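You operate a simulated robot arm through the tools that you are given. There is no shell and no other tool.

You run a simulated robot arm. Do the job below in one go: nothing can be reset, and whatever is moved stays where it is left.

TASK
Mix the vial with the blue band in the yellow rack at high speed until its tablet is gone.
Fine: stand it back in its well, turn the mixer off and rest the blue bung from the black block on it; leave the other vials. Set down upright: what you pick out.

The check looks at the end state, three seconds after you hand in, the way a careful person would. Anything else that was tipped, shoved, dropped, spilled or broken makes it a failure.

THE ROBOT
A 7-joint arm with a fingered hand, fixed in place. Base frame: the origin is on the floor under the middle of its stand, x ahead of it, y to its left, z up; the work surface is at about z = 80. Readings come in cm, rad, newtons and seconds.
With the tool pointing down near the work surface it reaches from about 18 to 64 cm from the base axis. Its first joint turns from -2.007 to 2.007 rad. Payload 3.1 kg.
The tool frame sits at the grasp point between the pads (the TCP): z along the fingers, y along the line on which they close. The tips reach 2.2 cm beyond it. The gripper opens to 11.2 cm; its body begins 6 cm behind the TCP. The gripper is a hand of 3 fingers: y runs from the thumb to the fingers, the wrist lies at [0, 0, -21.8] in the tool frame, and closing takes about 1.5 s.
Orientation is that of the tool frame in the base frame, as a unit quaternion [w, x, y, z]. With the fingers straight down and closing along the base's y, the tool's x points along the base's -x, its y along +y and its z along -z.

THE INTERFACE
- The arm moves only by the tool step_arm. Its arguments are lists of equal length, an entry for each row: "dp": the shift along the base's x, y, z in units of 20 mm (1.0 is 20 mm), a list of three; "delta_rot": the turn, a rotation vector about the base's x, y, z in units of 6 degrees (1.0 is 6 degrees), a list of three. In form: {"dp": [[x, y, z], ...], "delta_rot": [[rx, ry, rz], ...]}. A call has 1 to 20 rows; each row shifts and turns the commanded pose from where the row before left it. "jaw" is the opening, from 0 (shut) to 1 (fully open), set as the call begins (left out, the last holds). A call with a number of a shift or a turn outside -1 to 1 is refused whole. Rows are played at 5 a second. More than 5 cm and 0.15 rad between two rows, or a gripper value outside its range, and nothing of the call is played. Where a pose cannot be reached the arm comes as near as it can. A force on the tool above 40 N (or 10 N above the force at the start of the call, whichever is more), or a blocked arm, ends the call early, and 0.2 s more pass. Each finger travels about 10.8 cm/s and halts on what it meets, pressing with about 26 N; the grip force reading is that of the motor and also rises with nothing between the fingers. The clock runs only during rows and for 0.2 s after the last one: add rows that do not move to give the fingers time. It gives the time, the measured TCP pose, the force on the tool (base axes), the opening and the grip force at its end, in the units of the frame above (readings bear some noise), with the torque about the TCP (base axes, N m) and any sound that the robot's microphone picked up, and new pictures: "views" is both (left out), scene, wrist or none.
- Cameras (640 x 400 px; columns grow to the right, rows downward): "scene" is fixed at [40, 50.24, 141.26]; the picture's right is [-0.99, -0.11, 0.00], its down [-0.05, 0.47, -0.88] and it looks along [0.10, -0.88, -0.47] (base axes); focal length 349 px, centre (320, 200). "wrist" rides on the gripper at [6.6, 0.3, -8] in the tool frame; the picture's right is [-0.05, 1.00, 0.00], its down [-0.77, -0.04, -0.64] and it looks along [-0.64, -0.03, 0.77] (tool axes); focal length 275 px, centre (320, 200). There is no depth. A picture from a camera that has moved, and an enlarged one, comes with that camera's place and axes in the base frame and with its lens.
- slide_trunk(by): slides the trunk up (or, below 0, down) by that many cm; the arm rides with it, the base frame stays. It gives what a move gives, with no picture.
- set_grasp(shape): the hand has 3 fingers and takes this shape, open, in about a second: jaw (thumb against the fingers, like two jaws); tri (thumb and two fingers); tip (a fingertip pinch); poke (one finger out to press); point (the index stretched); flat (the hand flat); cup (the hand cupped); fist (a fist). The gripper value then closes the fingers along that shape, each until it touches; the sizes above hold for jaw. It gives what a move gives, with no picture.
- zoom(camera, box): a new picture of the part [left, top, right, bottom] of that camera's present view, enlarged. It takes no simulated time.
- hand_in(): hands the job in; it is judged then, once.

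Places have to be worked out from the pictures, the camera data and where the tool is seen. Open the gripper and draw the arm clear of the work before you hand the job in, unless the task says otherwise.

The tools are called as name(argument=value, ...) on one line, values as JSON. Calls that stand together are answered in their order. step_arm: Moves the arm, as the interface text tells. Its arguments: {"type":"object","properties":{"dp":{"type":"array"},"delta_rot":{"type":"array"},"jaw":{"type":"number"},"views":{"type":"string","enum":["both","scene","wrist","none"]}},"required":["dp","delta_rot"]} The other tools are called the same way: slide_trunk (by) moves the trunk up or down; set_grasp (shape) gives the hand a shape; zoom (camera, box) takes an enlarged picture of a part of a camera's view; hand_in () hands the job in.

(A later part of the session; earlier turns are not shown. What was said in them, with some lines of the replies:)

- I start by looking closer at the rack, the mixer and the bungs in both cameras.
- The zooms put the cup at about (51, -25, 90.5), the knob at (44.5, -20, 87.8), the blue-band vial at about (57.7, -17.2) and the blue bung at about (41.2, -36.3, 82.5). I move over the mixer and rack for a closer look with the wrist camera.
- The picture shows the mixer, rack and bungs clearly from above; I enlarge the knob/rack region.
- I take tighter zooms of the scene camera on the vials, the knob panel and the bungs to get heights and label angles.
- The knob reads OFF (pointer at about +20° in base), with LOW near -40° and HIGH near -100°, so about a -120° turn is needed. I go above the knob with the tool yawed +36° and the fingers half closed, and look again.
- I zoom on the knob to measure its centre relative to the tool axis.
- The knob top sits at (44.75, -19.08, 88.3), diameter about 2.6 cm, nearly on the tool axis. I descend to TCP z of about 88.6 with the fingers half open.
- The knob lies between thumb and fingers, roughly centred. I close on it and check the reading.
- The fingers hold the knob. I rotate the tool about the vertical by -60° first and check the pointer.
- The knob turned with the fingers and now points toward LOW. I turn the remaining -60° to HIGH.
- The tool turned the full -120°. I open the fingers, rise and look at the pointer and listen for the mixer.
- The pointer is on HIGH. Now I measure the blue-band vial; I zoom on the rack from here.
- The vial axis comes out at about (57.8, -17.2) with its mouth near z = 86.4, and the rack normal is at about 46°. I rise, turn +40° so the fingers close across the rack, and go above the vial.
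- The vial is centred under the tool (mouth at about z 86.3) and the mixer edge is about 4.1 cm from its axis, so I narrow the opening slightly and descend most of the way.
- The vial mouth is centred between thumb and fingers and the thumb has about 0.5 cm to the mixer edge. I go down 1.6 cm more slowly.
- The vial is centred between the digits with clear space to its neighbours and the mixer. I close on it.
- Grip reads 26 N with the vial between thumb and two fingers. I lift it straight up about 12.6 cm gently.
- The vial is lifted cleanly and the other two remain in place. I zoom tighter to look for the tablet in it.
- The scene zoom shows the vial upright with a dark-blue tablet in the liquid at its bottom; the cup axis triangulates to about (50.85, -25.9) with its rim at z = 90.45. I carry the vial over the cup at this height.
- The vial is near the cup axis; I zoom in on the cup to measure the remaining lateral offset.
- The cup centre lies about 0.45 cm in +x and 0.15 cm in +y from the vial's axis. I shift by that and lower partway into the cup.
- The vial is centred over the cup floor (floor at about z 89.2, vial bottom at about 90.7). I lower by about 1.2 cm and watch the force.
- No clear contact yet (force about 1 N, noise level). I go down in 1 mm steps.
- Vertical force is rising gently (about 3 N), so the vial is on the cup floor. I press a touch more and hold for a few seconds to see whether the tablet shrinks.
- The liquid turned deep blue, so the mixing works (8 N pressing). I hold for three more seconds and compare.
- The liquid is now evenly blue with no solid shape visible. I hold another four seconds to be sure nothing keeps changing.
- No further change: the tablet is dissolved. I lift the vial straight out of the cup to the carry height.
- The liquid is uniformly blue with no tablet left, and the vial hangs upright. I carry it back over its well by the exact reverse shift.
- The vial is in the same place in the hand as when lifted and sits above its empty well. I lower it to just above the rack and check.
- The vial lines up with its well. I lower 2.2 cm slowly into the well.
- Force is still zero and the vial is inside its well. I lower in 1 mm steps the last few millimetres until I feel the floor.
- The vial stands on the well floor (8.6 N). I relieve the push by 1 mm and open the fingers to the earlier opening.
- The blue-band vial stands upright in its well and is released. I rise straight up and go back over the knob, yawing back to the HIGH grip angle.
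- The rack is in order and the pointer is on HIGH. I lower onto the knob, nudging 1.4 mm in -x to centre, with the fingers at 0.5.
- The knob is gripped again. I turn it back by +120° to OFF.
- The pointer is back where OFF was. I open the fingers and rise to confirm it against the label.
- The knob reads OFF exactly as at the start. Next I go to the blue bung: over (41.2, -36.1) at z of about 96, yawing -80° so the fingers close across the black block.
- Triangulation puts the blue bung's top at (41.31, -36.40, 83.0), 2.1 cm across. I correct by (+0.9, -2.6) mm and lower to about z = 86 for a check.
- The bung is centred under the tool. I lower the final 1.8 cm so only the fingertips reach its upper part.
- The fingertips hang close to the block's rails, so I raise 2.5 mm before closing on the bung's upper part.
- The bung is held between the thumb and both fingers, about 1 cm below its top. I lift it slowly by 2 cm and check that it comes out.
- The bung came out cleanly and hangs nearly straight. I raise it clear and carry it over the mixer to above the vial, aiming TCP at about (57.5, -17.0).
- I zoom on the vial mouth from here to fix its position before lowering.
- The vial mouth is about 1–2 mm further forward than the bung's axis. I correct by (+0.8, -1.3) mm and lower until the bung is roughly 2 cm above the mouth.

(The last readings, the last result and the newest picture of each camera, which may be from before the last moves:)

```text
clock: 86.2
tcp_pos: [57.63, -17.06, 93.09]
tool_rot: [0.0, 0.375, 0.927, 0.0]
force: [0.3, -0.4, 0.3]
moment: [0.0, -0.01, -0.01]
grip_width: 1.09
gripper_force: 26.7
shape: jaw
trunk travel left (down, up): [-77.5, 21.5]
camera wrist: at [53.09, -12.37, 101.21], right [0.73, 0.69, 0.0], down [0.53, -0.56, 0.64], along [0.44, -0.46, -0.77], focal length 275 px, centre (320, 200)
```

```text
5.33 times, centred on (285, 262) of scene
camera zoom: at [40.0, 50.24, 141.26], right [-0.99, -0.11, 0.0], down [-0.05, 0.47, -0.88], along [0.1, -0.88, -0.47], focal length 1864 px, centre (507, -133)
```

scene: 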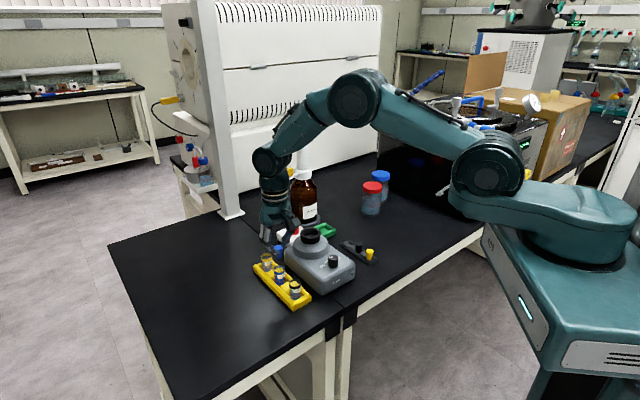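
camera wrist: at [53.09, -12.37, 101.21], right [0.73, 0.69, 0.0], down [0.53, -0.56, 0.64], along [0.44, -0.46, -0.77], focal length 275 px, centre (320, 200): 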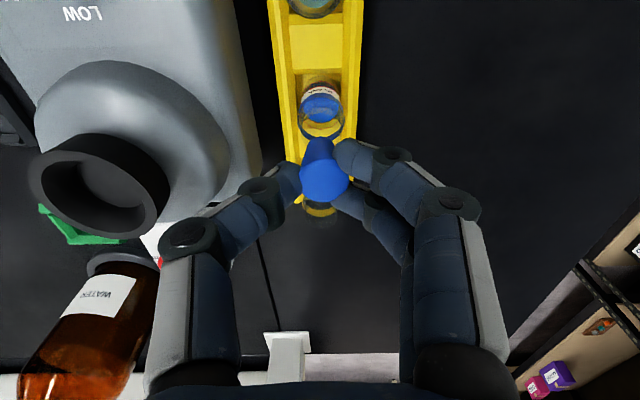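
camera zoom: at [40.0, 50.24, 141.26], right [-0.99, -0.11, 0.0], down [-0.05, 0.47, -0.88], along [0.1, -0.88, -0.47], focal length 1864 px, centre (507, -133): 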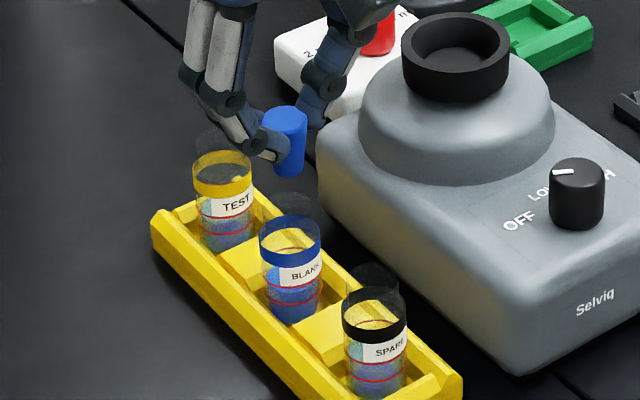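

Laterally bung and vial agree to within a millimetre. I lower 1.3 cm, to just above the mouth, for a final comparison in both views.

step_arm(dp=[[0, 0, -0.25], [0, 0, -0.25], [0, 0, -0.15], [0, 0, 0]], delta_rot=[[0, 0, 0], [0, 0, 0], [0, 0, 0], [0, 0, 0]])

zoom(camera="wrist", box=[270, 90, 370, 210])

zoom(camera="scene", box=[265, 240, 305, 290])

```text
clock: 87.2
tcp_pos: [57.66, -17.18, 91.87]
tool_rot: [0.0, 0.375, 0.927, 0.0]
force: [0.6, -0.3, -0.2]
moment: [0.01, 0.0, 0.0]
grip_width: 1.07
gripper_force: 26.3
shape: jaw
trunk travel left (down, up): [-77.5, 21.5]
camera wrist: at [53.09, -12.39, 99.93], right [0.73, 0.69, 0.0], down [0.53, -0.56, 0.64], along [0.44, -0.46, -0.77], focal length 275 px, centre (320, 200)
```

scene: 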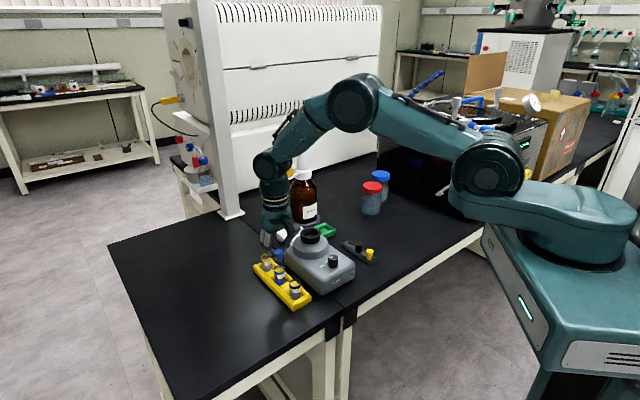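
wrist: 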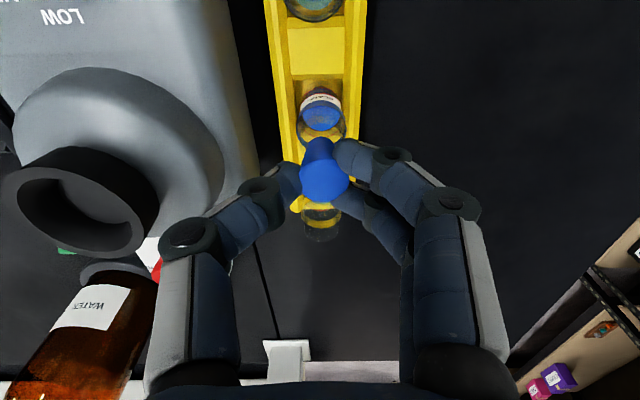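

```text
3.33 times, centred on (320, 150) of wrist
camera zoom: at [53.09, -12.39, 99.93], right [0.73, 0.69, 0.0], down [0.53, -0.56, 0.64], along [0.44, -0.46, -0.77], focal length 918 px, centre (320, 367)
```

zoom: 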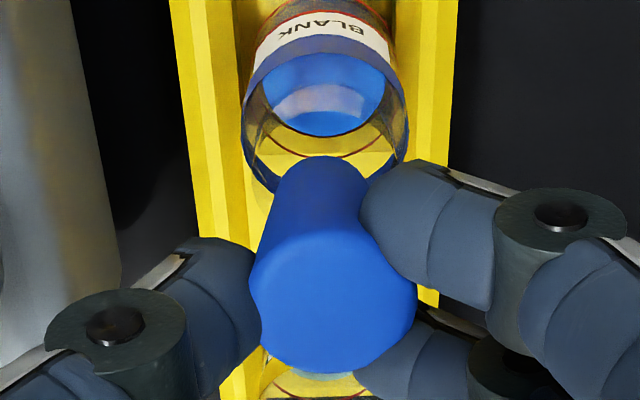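

```text
8.00 times, centred on (285, 265) of scene
camera zoom: at [40.0, 50.24, 141.26], right [-0.99, -0.11, 0.0], down [-0.05, 0.47, -0.88], along [0.1, -0.88, -0.47], focal length 2795 px, centre (600, -320)
```

zoom: 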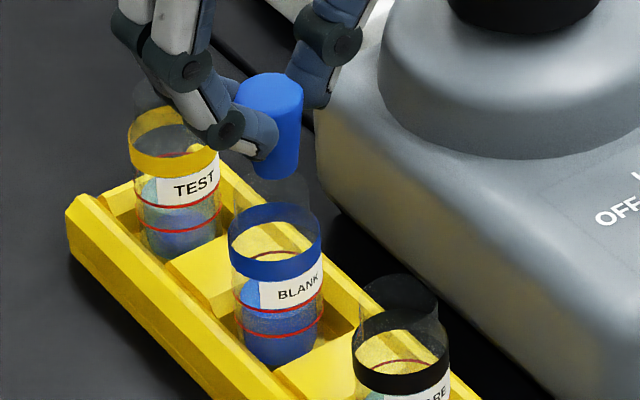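

Scene and wrist views agree to about 1–2 mm, well within the mouth. I lower the bung's tip into the mouth slowly, about 1.2 cm.

step_arm(dp=[[0.02, 0, -0.1], [0.02, 0, -0.1], [0, 0, -0.1], [0, 0, -0.1], [0, 0, -0.1], [0, 0, -0.1], [0, 0, 0]], delta_rot=[[0, 0, 0], [0, 0, 0], [0, 0, 0], [0, 0, 0], [0, 0, 0], [0, 0, 0], [0, 0, 0]])

zoom(camera="wrist", box=[270, 90, 370, 210])

zoom(camera="scene", box=[265, 240, 305, 290])

```text
clock: 88.8
tcp_pos: [57.6, -17.17, 90.81]
tool_rot: [0.0, 0.374, 0.927, -0.001]
force: [-0.5, -0.3, 5.3]
moment: [0.01, -0.03, 0.01]
grip_width: 1.1
gripper_force: 25.8
shape: jaw
trunk travel left (down, up): [-77.5, 21.5]
camera wrist: at [53.12, -12.38, 98.79], right [0.73, 0.69, 0.0], down [0.53, -0.56, 0.64], along [0.44, -0.46, -0.77], focal length 275 px, centre (320, 200)
```

scene: 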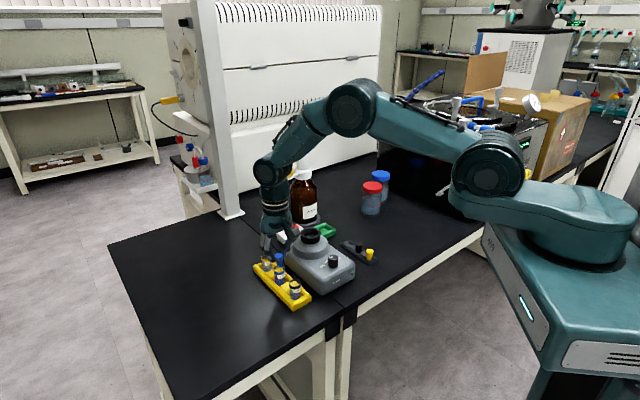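
wrist: 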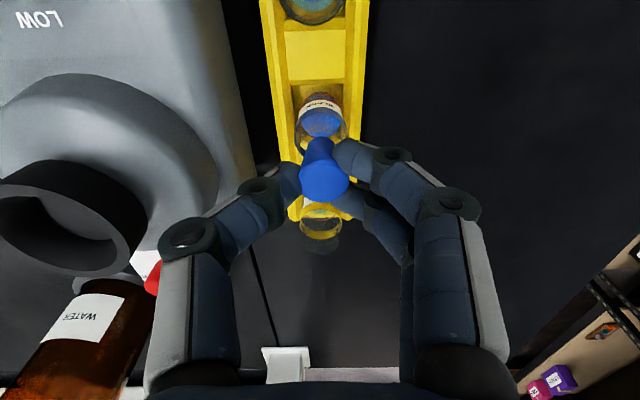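

```text
3.33 times, centred on (320, 150) of wrist
camera zoom: at [53.12, -12.38, 98.79], right [0.73, 0.69, 0.0], down [0.53, -0.56, 0.64], along [0.44, -0.46, -0.77], focal length 918 px, centre (320, 367)
```

zoom: 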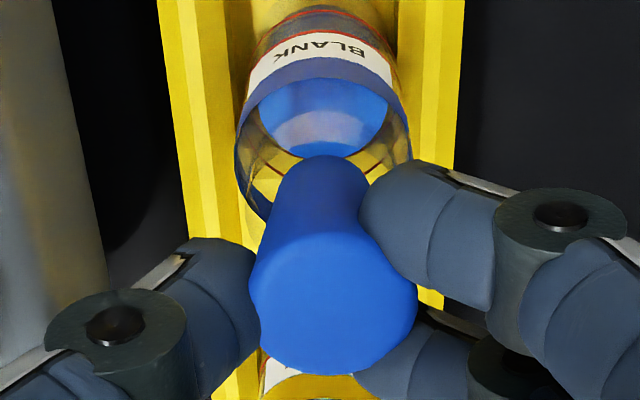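

```text
8.00 times, centred on (285, 265) of scene
camera zoom: at [40.0, 50.24, 141.26], right [-0.99, -0.11, 0.0], down [-0.05, 0.47, -0.88], along [0.1, -0.88, -0.47], focal length 2795 px, centre (600, -320)
```

zoom: 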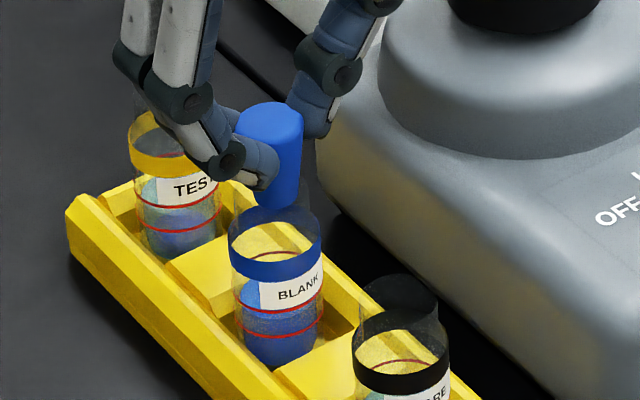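

The force rose to 5 N, so the bung touches the rim or is starting to seat. I zoom closer to see which before going further.

zoom(camera="scene", box=[270, 250, 300, 280])

zoom(camera="wrist", box=[290, 100, 350, 180])

```text
13.33 times, centred on (285, 265) of scene
camera zoom: at [40.0, 50.24, 141.26], right [-0.99, -0.11, 0.0], down [-0.05, 0.47, -0.88], along [0.1, -0.88, -0.47], focal length 4659 px, centre (787, -667)
```

zoom: 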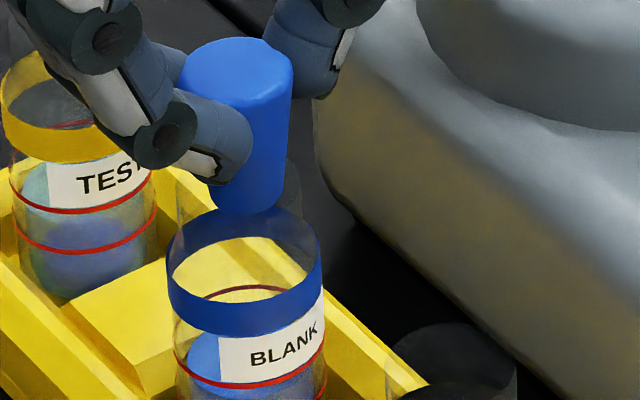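

```text
5.00 times, centred on (320, 140) of wrist
camera zoom: at [53.12, -12.38, 98.79], right [0.73, 0.69, 0.0], down [0.53, -0.56, 0.64], along [0.44, -0.46, -0.77], focal length 1376 px, centre (320, 500)
```

zoom: 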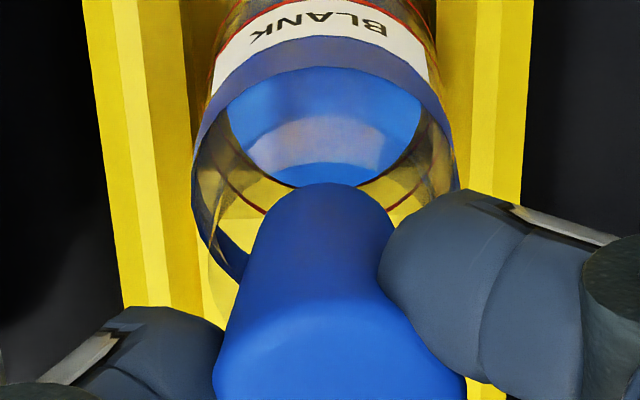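

The bung's end is right at the rim plane, so it may be catching the edge. I take a few still readings to average the moment and find on which side the contact lies.

step_arm(dp=[[0, 0, -0.03], [0, 0, 0]], delta_rot=[[0, 0, 0], [0, 0, 0]], views="none")

step_arm(dp=[[0, 0, 0]], delta_rot=[[0, 0, 0]], views="none")

step_arm(dp=[[0, 0, 0]], delta_rot=[[0, 0, 0]], views="none")

step_arm(dp=[[0, 0, 0]], delta_rot=[[0, 0, 0]], views="none")

step_arm(dp=[[0, 0, 0]], delta_rot=[[0, 0, 0]], views="none")

```text
clock: 89.4
tcp_pos: [57.61, -17.16, 90.7]
tool_rot: [0.0, 0.375, 0.927, -0.001]
force: [0.5, -0.2, 8.9]
moment: [0.05, -0.03, -0.02]
grip_width: 1.11
gripper_force: 26.1
shape: jaw
trunk travel left (down, up): [-77.5, 21.5]
```

```text
clock: 89.8
tcp_pos: [57.58, -17.13, 90.76]
tool_rot: [0.0, 0.375, 0.927, 0.0]
force: [0.5, -0.5, 9.5]
moment: [0.07, -0.04, 0.01]
grip_width: 1.15
gripper_force: 25.4
shape: jaw
trunk travel left (down, up): [-77.5, 21.5]
```

```text
clock: 90.2
tcp_pos: [57.61, -17.14, 90.69]
tool_rot: [0.0, 0.375, 0.927, 0.0]
force: [0.5, -0.7, 8.3]
moment: [0.04, 0.0, -0.01]
grip_width: 1.12
gripper_force: 26.2
shape: jaw
trunk travel left (down, up): [-77.5, 21.5]
```

```text
clock: 90.6
tcp_pos: [57.64, -17.15, 90.75]
tool_rot: [0.0, 0.375, 0.927, 0.0]
force: [0.6, -0.8, 8.2]
moment: [0.05, -0.02, -0.02]
grip_width: 1.12
gripper_force: 26.0
shape: jaw
trunk travel left (down, up): [-77.5, 21.5]
```

```text
clock: 91.0
tcp_pos: [57.55, -17.21, 90.57]
tool_rot: [0.0, 0.374, 0.927, 0.0]
force: [0.1, 0.1, 7.9]
moment: [0.06, -0.03, -0.01]
grip_width: 1.12
gripper_force: 26.1
shape: jaw
trunk travel left (down, up): [-77.5, 21.5]
```

The moment places the contact on the +y side of the bung's foot, exactly at the mouth plane. I back off 2 mm, shift 2 mm in -y and lower again to see whether it enters or meets the same level.

step_arm(dp=[[0, 0, 0.1], [0, -0.1, 0], [0, 0, -0.05], [0, 0, -0.04], [0, 0, 0]], delta_rot=[[0, 0, 0], [0, 0, 0], [0, 0, 0], [0, 0, 0], [0, 0, 0]], views="none")

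step_arm(dp=[[0, 0, 0]], delta_rot=[[0, 0, 0]], views="wrist")

zoom(camera="scene", box=[270, 250, 300, 280])

zoom(camera="wrist", box=[290, 100, 350, 180])

```text
clock: 92.2
tcp_pos: [57.62, -17.26, 90.74]
tool_rot: [0.001, 0.374, 0.927, 0.0]
force: [0.9, 0.4, 5.2]
moment: [0.05, -0.02, 0.0]
grip_width: 1.09
gripper_force: 25.7
shape: jaw
trunk travel left (down, up): [-77.5, 21.5]
```

```text
clock: 92.6
tcp_pos: [57.64, -17.39, 90.75]
tool_rot: [0.0, 0.374, 0.927, 0.0]
force: [0.2, 0.3, 5.0]
moment: [0.02, -0.01, 0.0]
grip_width: 1.09
gripper_force: 25.9
shape: jaw
trunk travel left (down, up): [-77.5, 21.5]
camera wrist: at [53.09, -12.6, 98.76], right [0.73, 0.69, 0.0], down [0.53, -0.56, 0.64], along [0.44, -0.46, -0.77], focal length 275 px, centre (320, 200)
```

wrist: 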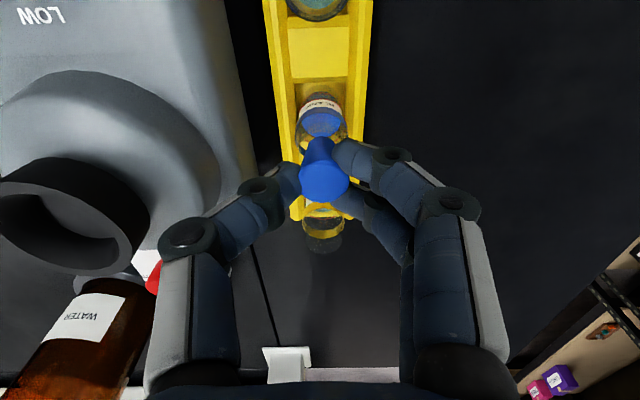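

```text
13.33 times, centred on (285, 265) of scene
camera zoom: at [40.0, 50.24, 141.26], right [-0.99, -0.11, 0.0], down [-0.05, 0.47, -0.88], along [0.1, -0.88, -0.47], focal length 4659 px, centre (787, -667)
```

zoom: 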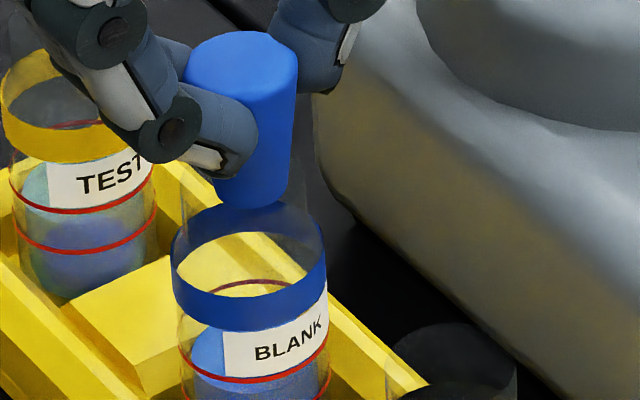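

```text
5.00 times, centred on (320, 140) of wrist
camera zoom: at [53.09, -12.6, 98.76], right [0.73, 0.69, 0.0], down [0.53, -0.56, 0.64], along [0.44, -0.46, -0.77], focal length 1376 px, centre (320, 500)
```

zoom: 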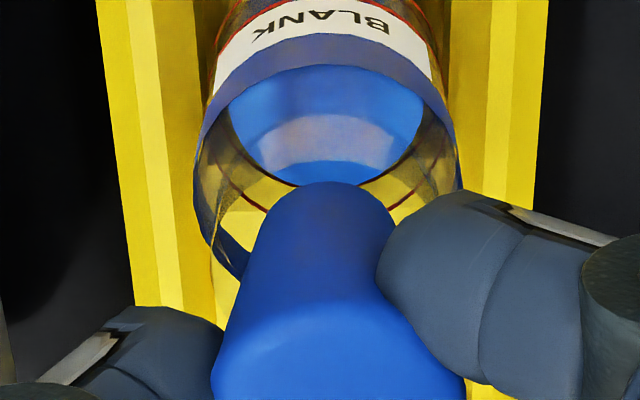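

The vial seems to have followed the bung by about 2 mm, which suggests the bung's foot is already inside the mouth. I zoom in tightly to verify.

zoom(camera="scene", box=[277, 254, 297, 274])

zoom(camera="wrist", box=[300, 115, 345, 165])

```text
16.00 times, centred on (287, 264) of scene
camera zoom: at [40.0, 50.24, 141.26], right [-0.99, -0.11, 0.0], down [-0.05, 0.47, -0.88], along [0.1, -0.88, -0.47], focal length 5590 px, centre (848, -824)
```

zoom: 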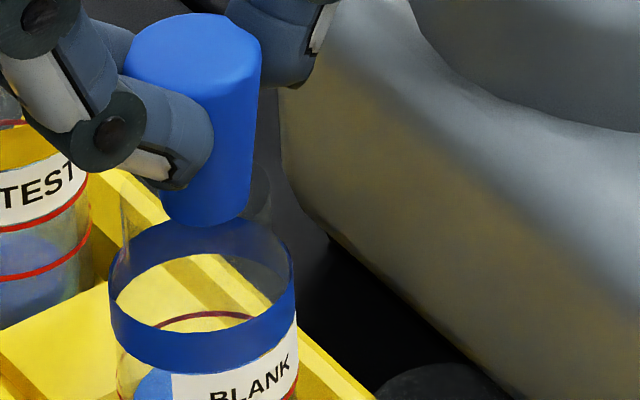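

```text
8.00 times, centred on (322, 140) of wrist
camera zoom: at [53.09, -12.6, 98.76], right [0.73, 0.69, 0.0], down [0.53, -0.56, 0.64], along [0.44, -0.46, -0.77], focal length 2202 px, centre (300, 680)
```

zoom: 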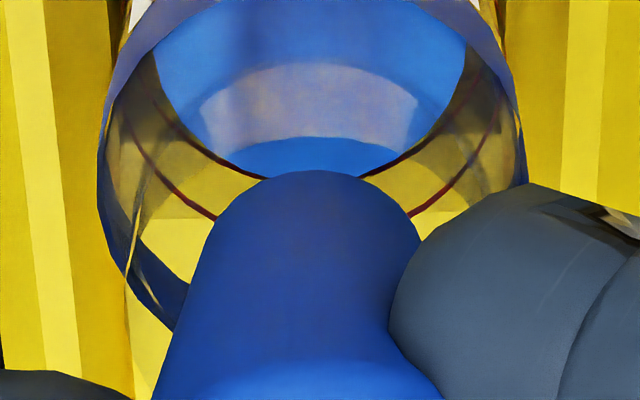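

The tight zoom shows the vial has a narrower neck (about 2.3 cm) and the bung sits slightly behind its centre, about 2–3 mm toward -x/+y, catching the rim. I raise 6 mm, shift (+1.7, -1.8) mm and look again.

step_arm(dp=[[0, 0, 0.15], [0, 0, 0.15], [0, 0, 0], [0.085, -0.09, 0], [0, 0, 0]], delta_rot=[[0, 0, 0], [0, 0, 0], [0, 0, 0], [0, 0, 0], [0, 0, 0]], views="wrist")

zoom(camera="scene", box=[277, 254, 297, 274])

zoom(camera="wrist", box=[295, 105, 350, 165])

```text
clock: 93.8
tcp_pos: [57.83, -17.43, 91.1]
tool_rot: [0.0, 0.375, 0.927, 0.0]
force: [0.2, 0.2, -0.7]
moment: [0.02, 0.01, 0.02]
grip_width: 1.12
gripper_force: 25.7
shape: jaw
trunk travel left (down, up): [-77.5, 21.5]
camera wrist: at [53.33, -12.78, 99.3], right [0.73, 0.69, 0.0], down [0.53, -0.56, 0.64], along [0.44, -0.46, -0.77], focal length 275 px, centre (320, 200)
```

wrist: 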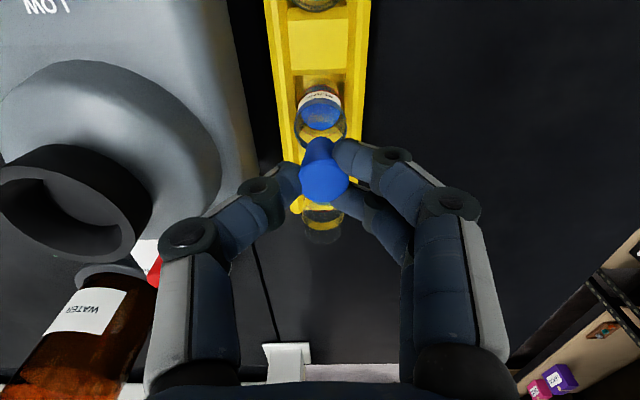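

```text
16.00 times, centred on (287, 264) of scene
camera zoom: at [40.0, 50.24, 141.26], right [-0.99, -0.11, 0.0], down [-0.05, 0.47, -0.88], along [0.1, -0.88, -0.47], focal length 5590 px, centre (848, -824)
```

zoom: 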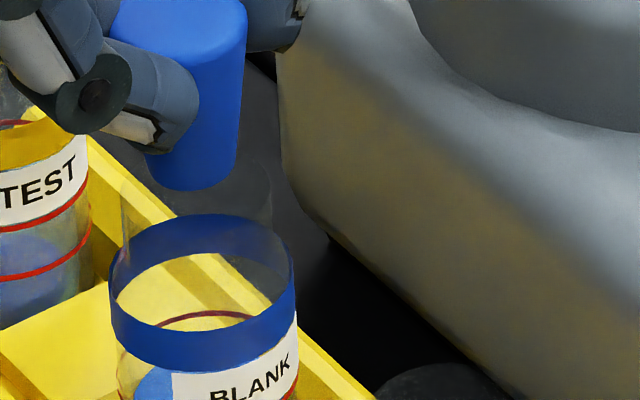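

```text
6.67 times, centred on (322, 135) of wrist
camera zoom: at [53.33, -12.78, 99.3], right [0.73, 0.69, 0.0], down [0.53, -0.56, 0.64], along [0.44, -0.46, -0.77], focal length 1835 px, centre (303, 633)
```

zoom: 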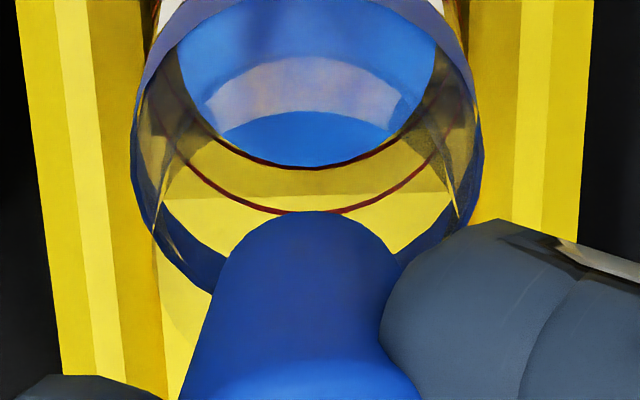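

Now the bung's foot is within about 1 mm of the neck's centre in both views, and the vial stayed put. I lower again in small steps while watching force and depth.

step_arm(dp=[[-0.02, 0.02, -0.1], [0, 0, -0.1], [0, 0, -0.07], [0, 0, 0]], delta_rot=[[0, 0, 0], [0, 0, 0], [0, 0, 0], [0, 0, 0]], views="none")

```text
clock: 94.8
tcp_pos: [57.8, -17.55, 90.67]
tool_rot: [0.0, 0.375, 0.927, 0.0]
force: [0.2, 0.3, 0.3]
moment: [0.02, 0.0, -0.02]
grip_width: 1.12
gripper_force: 26.4
shape: jaw
trunk travel left (down, up): [-77.5, 21.5]
```

No force at the level where it previously touched: the bung is entering the neck. I continue down in 1 mm steps.

step_arm(dp=[[0, 0, -0.05], [0, 0, -0.05], [0, 0, 0]], delta_rot=[[0, 0, 0], [0, 0, 0], [0, 0, 0]], views="wrist")

zoom(camera="scene", box=[277, 254, 297, 274])

```text
clock: 95.6
tcp_pos: [57.76, -17.65, 90.58]
tool_rot: [0.0, 0.375, 0.927, 0.0]
force: [0.2, -0.5, -0.4]
moment: [0.03, 0.01, 0.0]
grip_width: 1.11
gripper_force: 26.4
shape: jaw
trunk travel left (down, up): [-77.5, 21.5]
camera wrist: at [53.28, -12.76, 98.55], right [0.73, 0.69, 0.0], down [0.53, -0.56, 0.64], along [0.44, -0.46, -0.77], focal length 275 px, centre (320, 200)
```

wrist: 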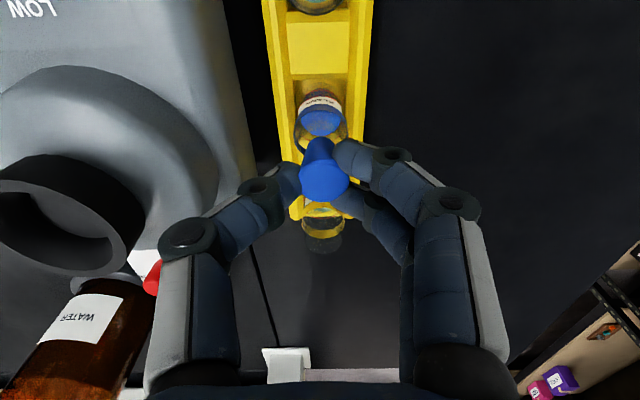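

```text
16.00 times, centred on (287, 264) of scene
camera zoom: at [40.0, 50.24, 141.26], right [-0.99, -0.11, 0.0], down [-0.05, 0.47, -0.88], along [0.1, -0.88, -0.47], focal length 5590 px, centre (848, -824)
```

zoom: 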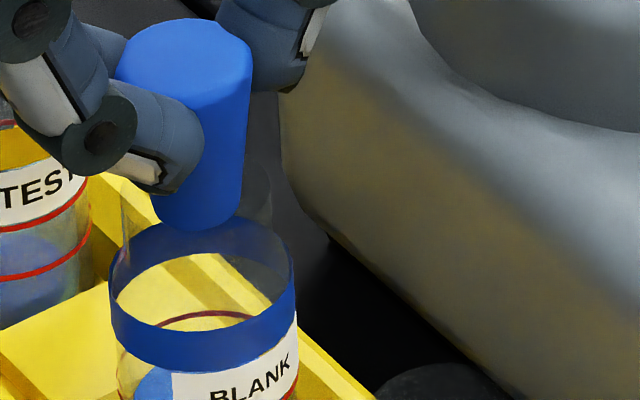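

Still no resistance and the vial is unmoved. I keep lowering.

step_arm(dp=[[0, 0, -0.06], [0, 0, -0.06], [0, 0, -0.06], [0, 0, 0]], delta_rot=[[0, 0, 0], [0, 0, 0], [0, 0, 0], [0, 0, 0]], views="none")

```text
clock: 96.6
tcp_pos: [57.73, -17.48, 90.11]
tool_rot: [0.0, 0.375, 0.927, 0.0]
force: [-0.2, -0.3, 2.4]
moment: [0.03, -0.01, 0.0]
grip_width: 1.08
gripper_force: 25.9
shape: jaw
trunk travel left (down, up): [-77.5, 21.5]
```

step_arm(dp=[[0, 0, -0.05], [0, 0, -0.05], [0, 0, 0]], delta_rot=[[0, 0, 0], [0, 0, 0], [0, 0, 0]], views="wrist")

zoom(camera="scene", box=[277, 254, 297, 274])

zoom(camera="wrist", box=[295, 100, 350, 165])

```text
clock: 97.4
tcp_pos: [57.69, -17.56, 90.04]
tool_rot: [0.001, 0.374, 0.927, 0.001]
force: [0.9, -0.2, 13.0]
moment: [0.03, -0.04, 0.02]
grip_width: 1.15
gripper_force: 26.2
shape: jaw
trunk travel left (down, up): [-77.5, 21.5]
camera wrist: at [53.18, -12.71, 98.09], right [0.73, 0.69, 0.0], down [0.53, -0.56, 0.64], along [0.44, -0.46, -0.77], focal length 275 px, centre (320, 200)
```

wrist: 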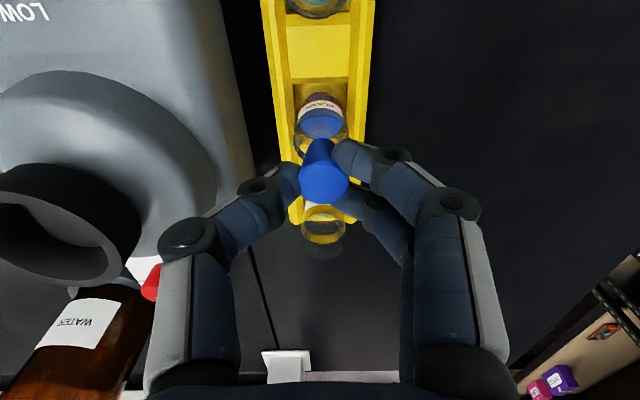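

```text
16.00 times, centred on (287, 264) of scene
camera zoom: at [40.0, 50.24, 141.26], right [-0.99, -0.11, 0.0], down [-0.05, 0.47, -0.88], along [0.1, -0.88, -0.47], focal length 5590 px, centre (848, -824)
```

zoom: 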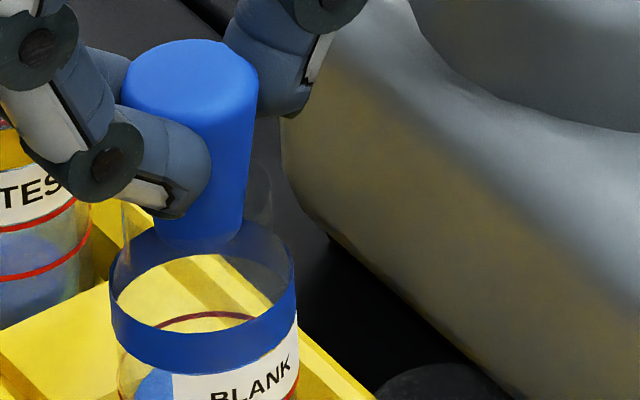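

```text
6.15 times, centred on (322, 132) of wrist
camera zoom: at [53.18, -12.71, 98.09], right [0.73, 0.69, 0.0], down [0.53, -0.56, 0.64], along [0.44, -0.46, -0.77], focal length 1694 px, centre (305, 615)
```

zoom: 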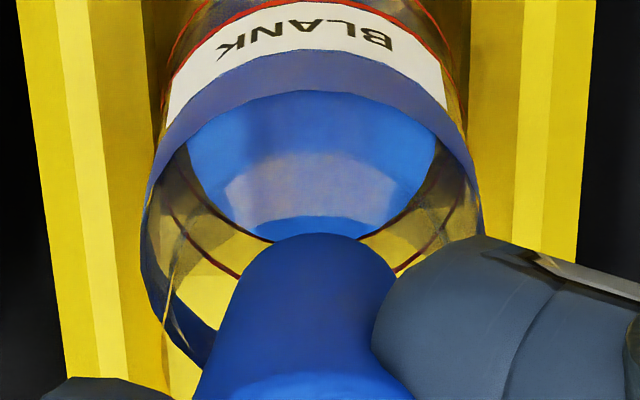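

The bung is now about 7 mm into the neck and seated firmly (13 N). I relieve the push a little and check before releasing.

step_arm(dp=[[-0.03, 0.015, 0.05], [0, 0, 0.03], [0, 0, 0]], delta_rot=[[0, 0, 0], [0, 0, 0], [0, 0, 0]], views="none")

step_arm(dp=[[0, 0, 0]], delta_rot=[[0, 0, 0]], views="wrist")

zoom(camera="scene", box=[270, 240, 306, 286])

```text
clock: 98.2
tcp_pos: [57.75, -17.41, 90.03]
tool_rot: [0.0, 0.375, 0.927, 0.0]
force: [1.0, -0.5, 6.0]
moment: [0.04, -0.03, -0.03]
grip_width: 1.11
gripper_force: 26.2
shape: jaw
trunk travel left (down, up): [-77.5, 21.5]
```

```text
clock: 98.6
tcp_pos: [57.81, -17.5, 90.1]
tool_rot: [0.0, 0.374, 0.927, 0.0]
force: [-0.1, 0.0, 5.2]
moment: [-0.01, -0.07, -0.02]
grip_width: 1.11
gripper_force: 26.0
shape: jaw
trunk travel left (down, up): [-77.5, 21.5]
camera wrist: at [53.18, -12.68, 98.15], right [0.73, 0.69, 0.0], down [0.53, -0.56, 0.64], along [0.44, -0.46, -0.77], focal length 275 px, centre (320, 200)
```

wrist: 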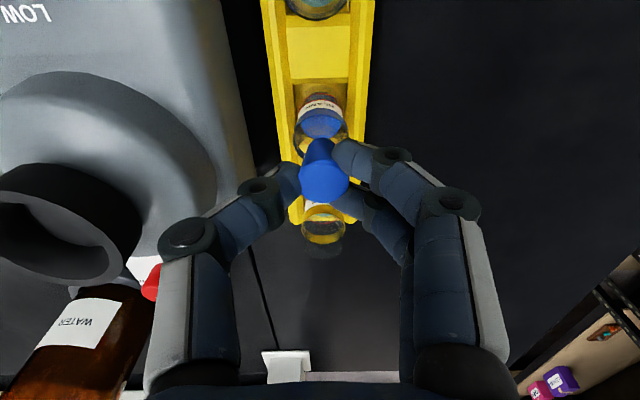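

```text
8.70 times, centred on (288, 263) of scene
camera zoom: at [40.0, 50.24, 141.26], right [-0.99, -0.11, 0.0], down [-0.05, 0.47, -0.88], along [0.1, -0.88, -0.47], focal length 3038 px, centre (598, -348)
```

zoom: 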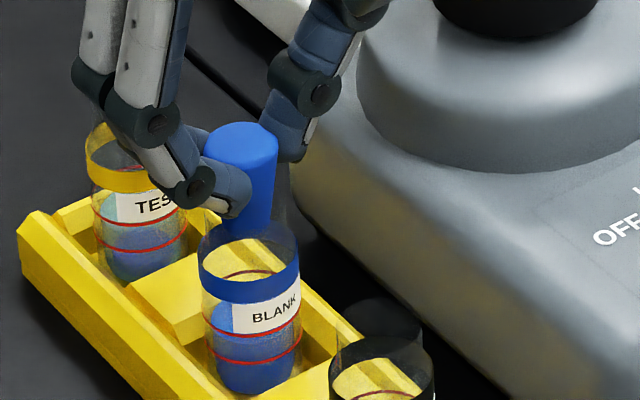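

The bung's axis lines up with the vial's axis in the scene view, with its foot in the neck. I open the fingers to release it.

step_arm(dp=[[0, 0, 0], [0, 0, 0], [0, 0, 0], [0, 0, 0], [0, 0, 0]], delta_rot=[[0, 0, 0], [0, 0, 0], [0, 0, 0], [0, 0, 0], [0, 0, 0]], jaw=0.45)

zoom(camera="scene", box=[270, 240, 306, 286])

zoom(camera="wrist", box=[270, 90, 370, 210])

```text
clock: 99.8
tcp_pos: [57.7, -17.45, 90.12]
tool_rot: [0.001, 0.374, 0.927, 0.0]
force: [-0.2, 0.2, 0.1]
moment: [-0.01, 0.01, 0.04]
grip_width: 5.0
gripper_force: 0.0
shape: jaw
trunk travel left (down, up): [-77.5, 21.5]
camera wrist: at [53.24, -12.69, 98.13], right [0.73, 0.69, 0.0], down [0.53, -0.56, 0.64], along [0.44, -0.46, -0.77], focal length 275 px, centre (320, 200)
```

scene: 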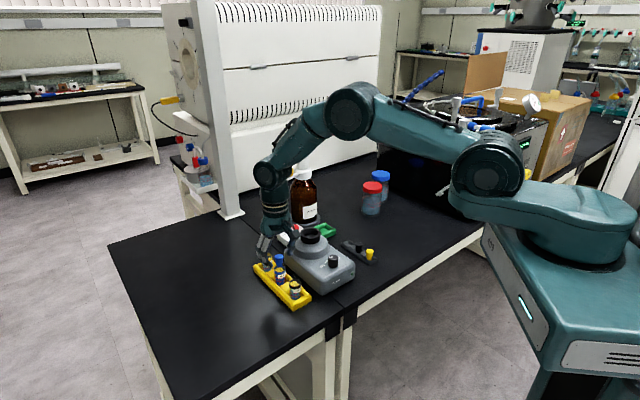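
wrist: 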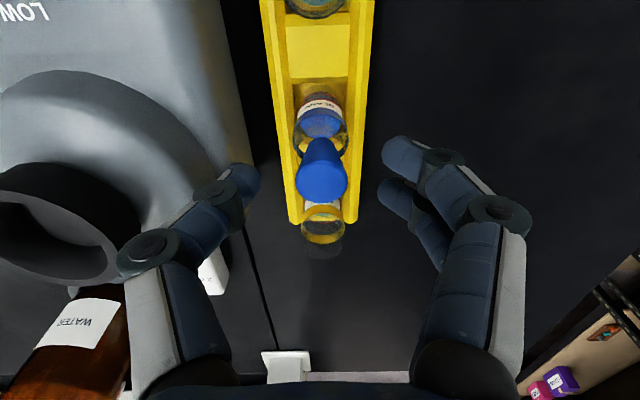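

```text
8.70 times, centred on (288, 263) of scene
camera zoom: at [40.0, 50.24, 141.26], right [-0.99, -0.11, 0.0], down [-0.05, 0.47, -0.88], along [0.1, -0.88, -0.47], focal length 3038 px, centre (598, -348)
```

zoom: 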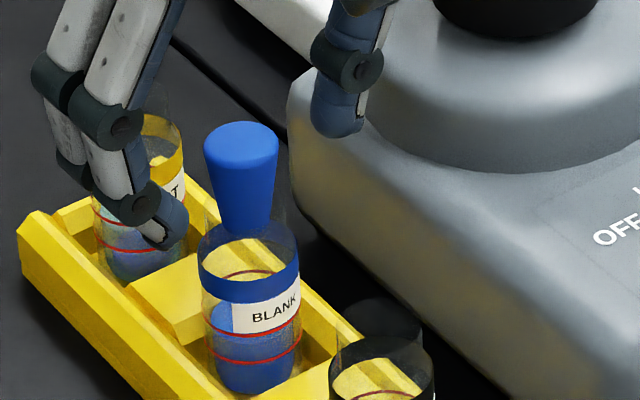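

```text
3.33 times, centred on (320, 150) of wrist
camera zoom: at [53.24, -12.69, 98.13], right [0.73, 0.69, 0.0], down [0.53, -0.56, 0.64], along [0.44, -0.46, -0.77], focal length 918 px, centre (320, 367)
```

zoom: 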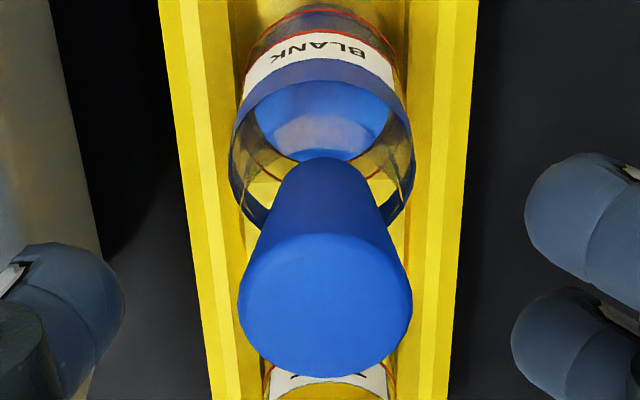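

The bung stands upright in the vial's neck and stays after release. I rise straight up and withdraw the arm toward its starting place.

step_arm(dp=[[0, 0, 0.3], [0, 0, 0.5], [0, 0, 0.8], [0, 0, 0.9], [0, 0, 1], [0, 0, 1], [0, 0, 1], [0, 0, 1], [-0.5, 0, 1], [-0.9, 0, 0.9], [-0.9, 0, 0.8], [-0.9, 0, 0.6], [-0.9, -0.2, 0.5], [-0.9, -0.2, 0.3], [-0.9, -0.2, 0.2], [-0.9, -0.2, 0], [-0.9, -0.2, 0], [-0.5, 0, 0], [0, 0, 0]], delta_rot=[[0, 0, 0], [0, 0, 0], [0, 0, 0], [0, 0, 0], [0, 0, 0], [0, 0, 0], [0, 0, 0], [0, 0, 0], [0, 0, 0], [0, 0, 0.5], [0, 0, 0.8], [0, 0, 0.9], [0, 0, 0.9], [0, 0, 0.9], [0, 0, 0.9], [0, 0, 0.9], [0, 0, 0.8], [0, 0, 0.5], [0, 0, 0]])

zoom(camera="scene", box=[245, 215, 390, 315])

zoom(camera="scene", box=[260, 245, 310, 305])

```text
clock: 103.8
tcp_pos: [41.37, -19.52, 111.79]
tool_rot: [-0.001, 0.012, 1.0, 0.0]
force: [-0.3, -0.2, -0.1]
moment: [-0.01, -0.01, 0.01]
grip_width: 4.98
gripper_force: 0.1
shape: jaw
trunk travel left (down, up): [-77.5, 21.5]
camera wrist: at [34.77, -19.08, 119.76], right [0.07, 1.0, 0.0], down [0.77, -0.05, 0.64], along [0.63, -0.04, -0.77], focal length 275 px, centre (320, 200)
```

scene: 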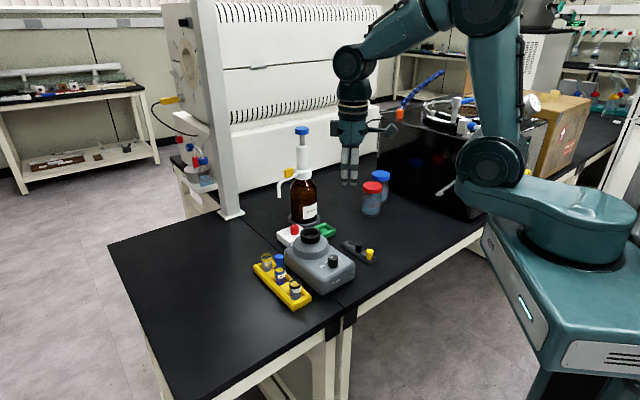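
wrist: 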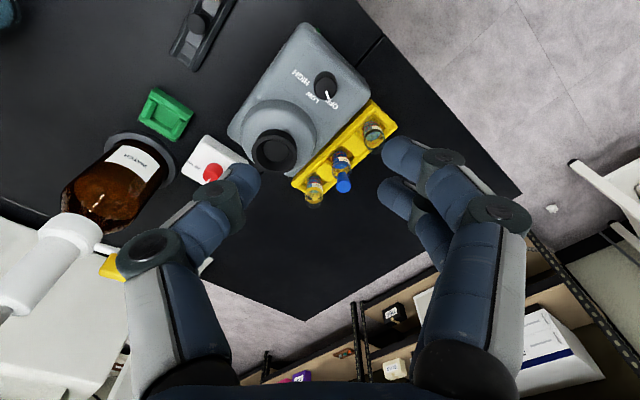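

```text
4.00 times, centred on (318, 265) of scene
camera zoom: at [40.0, 50.24, 141.26], right [-0.99, -0.11, 0.0], down [-0.05, 0.47, -0.88], along [0.1, -0.88, -0.47], focal length 1398 px, centre (330, -60)
```

zoom: 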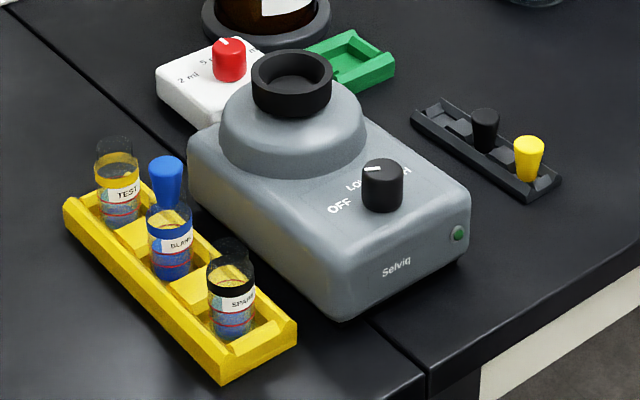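

```text
6.67 times, centred on (285, 275) of scene
camera zoom: at [40.0, 50.24, 141.26], right [-0.99, -0.11, 0.0], down [-0.05, 0.47, -0.88], along [0.1, -0.88, -0.47], focal length 2329 px, centre (553, -300)
```

zoom: 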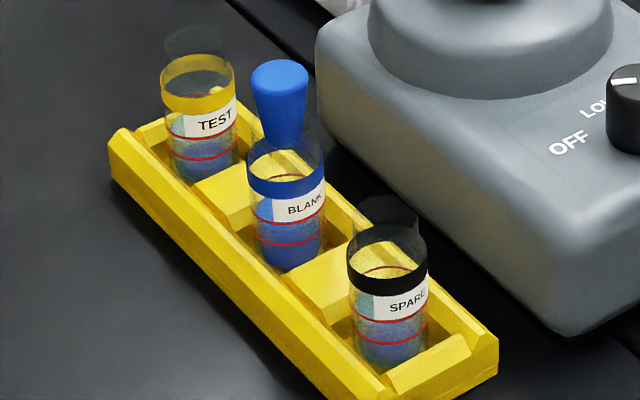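

Everything is in place in the scene view; I make a last check of the knob and the bunged vial from the wrist camera.

zoom(camera="wrist", box=[280, 50, 410, 210])

zoom(camera="scene", box=[272, 250, 300, 285])

```text
2.50 times, centred on (345, 130) of wrist
camera zoom: at [34.77, -19.08, 119.76], right [0.07, 1.0, 0.0], down [0.77, -0.05, 0.64], along [0.63, -0.04, -0.77], focal length 688 px, centre (258, 375)
```

zoom: 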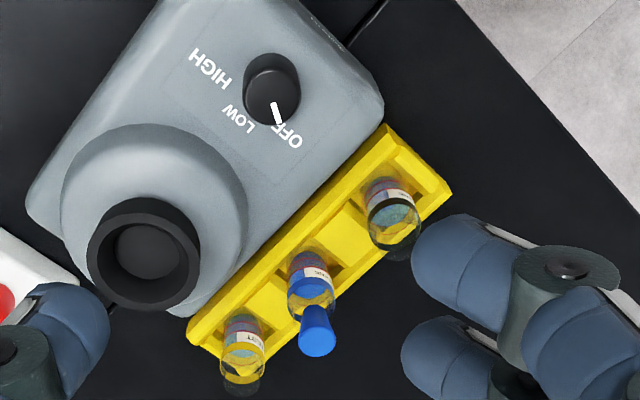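

```text
11.43 times, centred on (286, 268) of scene
camera zoom: at [40.0, 50.24, 141.26], right [-0.99, -0.11, 0.0], down [-0.05, 0.47, -0.88], along [0.1, -0.88, -0.47], focal length 3993 px, centre (709, -571)
```

zoom: 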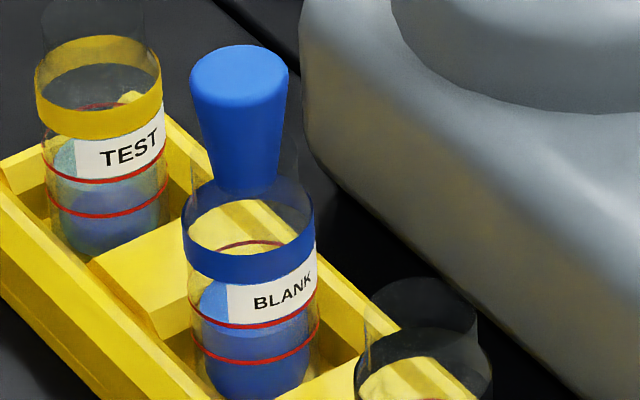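

The mixer is OFF, the vial is bunged and upright in its well, and the others are untouched. I open the hand fully and raise it further clear before handing in.

step_arm(dp=[[-0.4, -0.3, 0.8], [-0.4, -0.3, 0.8], [-0.4, -0.3, 0.8], [-0.4, -0.3, 0.8], [-0.4, -0.3, 0.8], [0, 0, 0], [0, 0, 0]], delta_rot=[[0, 0, 0], [0, 0, 0], [0, 0, 0], [0, 0, 0], [0, 0, 0], [0, 0, 0], [0, 0, 0]], jaw=1.0, views="scene")

```text
clock: 105.4
tcp_pos: [37.16, -22.41, 119.66]
tool_rot: [0.0, 0.013, 1.0, 0.0]
force: [-0.4, 0.1, -0.5]
moment: [0.02, 0.0, 0.01]
grip_width: 11.18
gripper_force: 0.1
shape: jaw
trunk travel left (down, up): [-77.5, 21.5]
```

scene: 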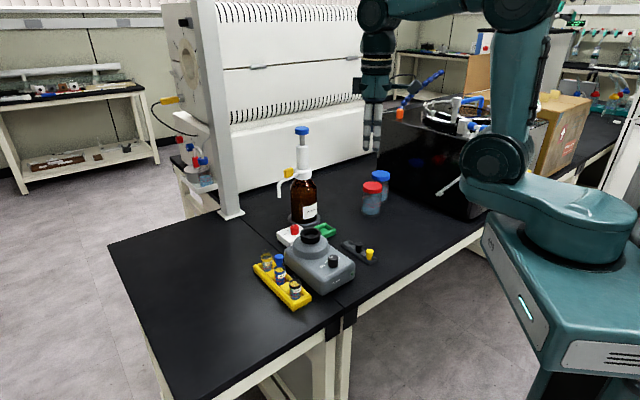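

The hand is open and clear of the bench, and the work is as required. I hand the job in.

hand_in()

```text
The job is handed in.
```

The blue-band vial (labelled BLANK) has been mixed on HIGH, and I've handed the job in. The result of the check was not shown to me.

- **Mixing:** I held the vial in the mixer cup for about 10 seconds. The liquid turned evenly blue within the first few seconds and did not change after that, with no tablet visible.
- **Vial:** It is back upright in its own well in the yellow rack.
- **Mixer:** The knob is back on OFF, with its pointer in the same place as at the start.
- **Bung:** The blue bung from the black block stands upright in the neck of the vial, about 7 mm in. My first try caught the rim and slid the vial about 2 mm within its well. I re-centred the bung and it went in cleanly.
- **Everything else:** The other two vials, the other bungs and the rest of the bench look undisturbed in the last pictures.

The hand is open and the arm is clear of the bench.
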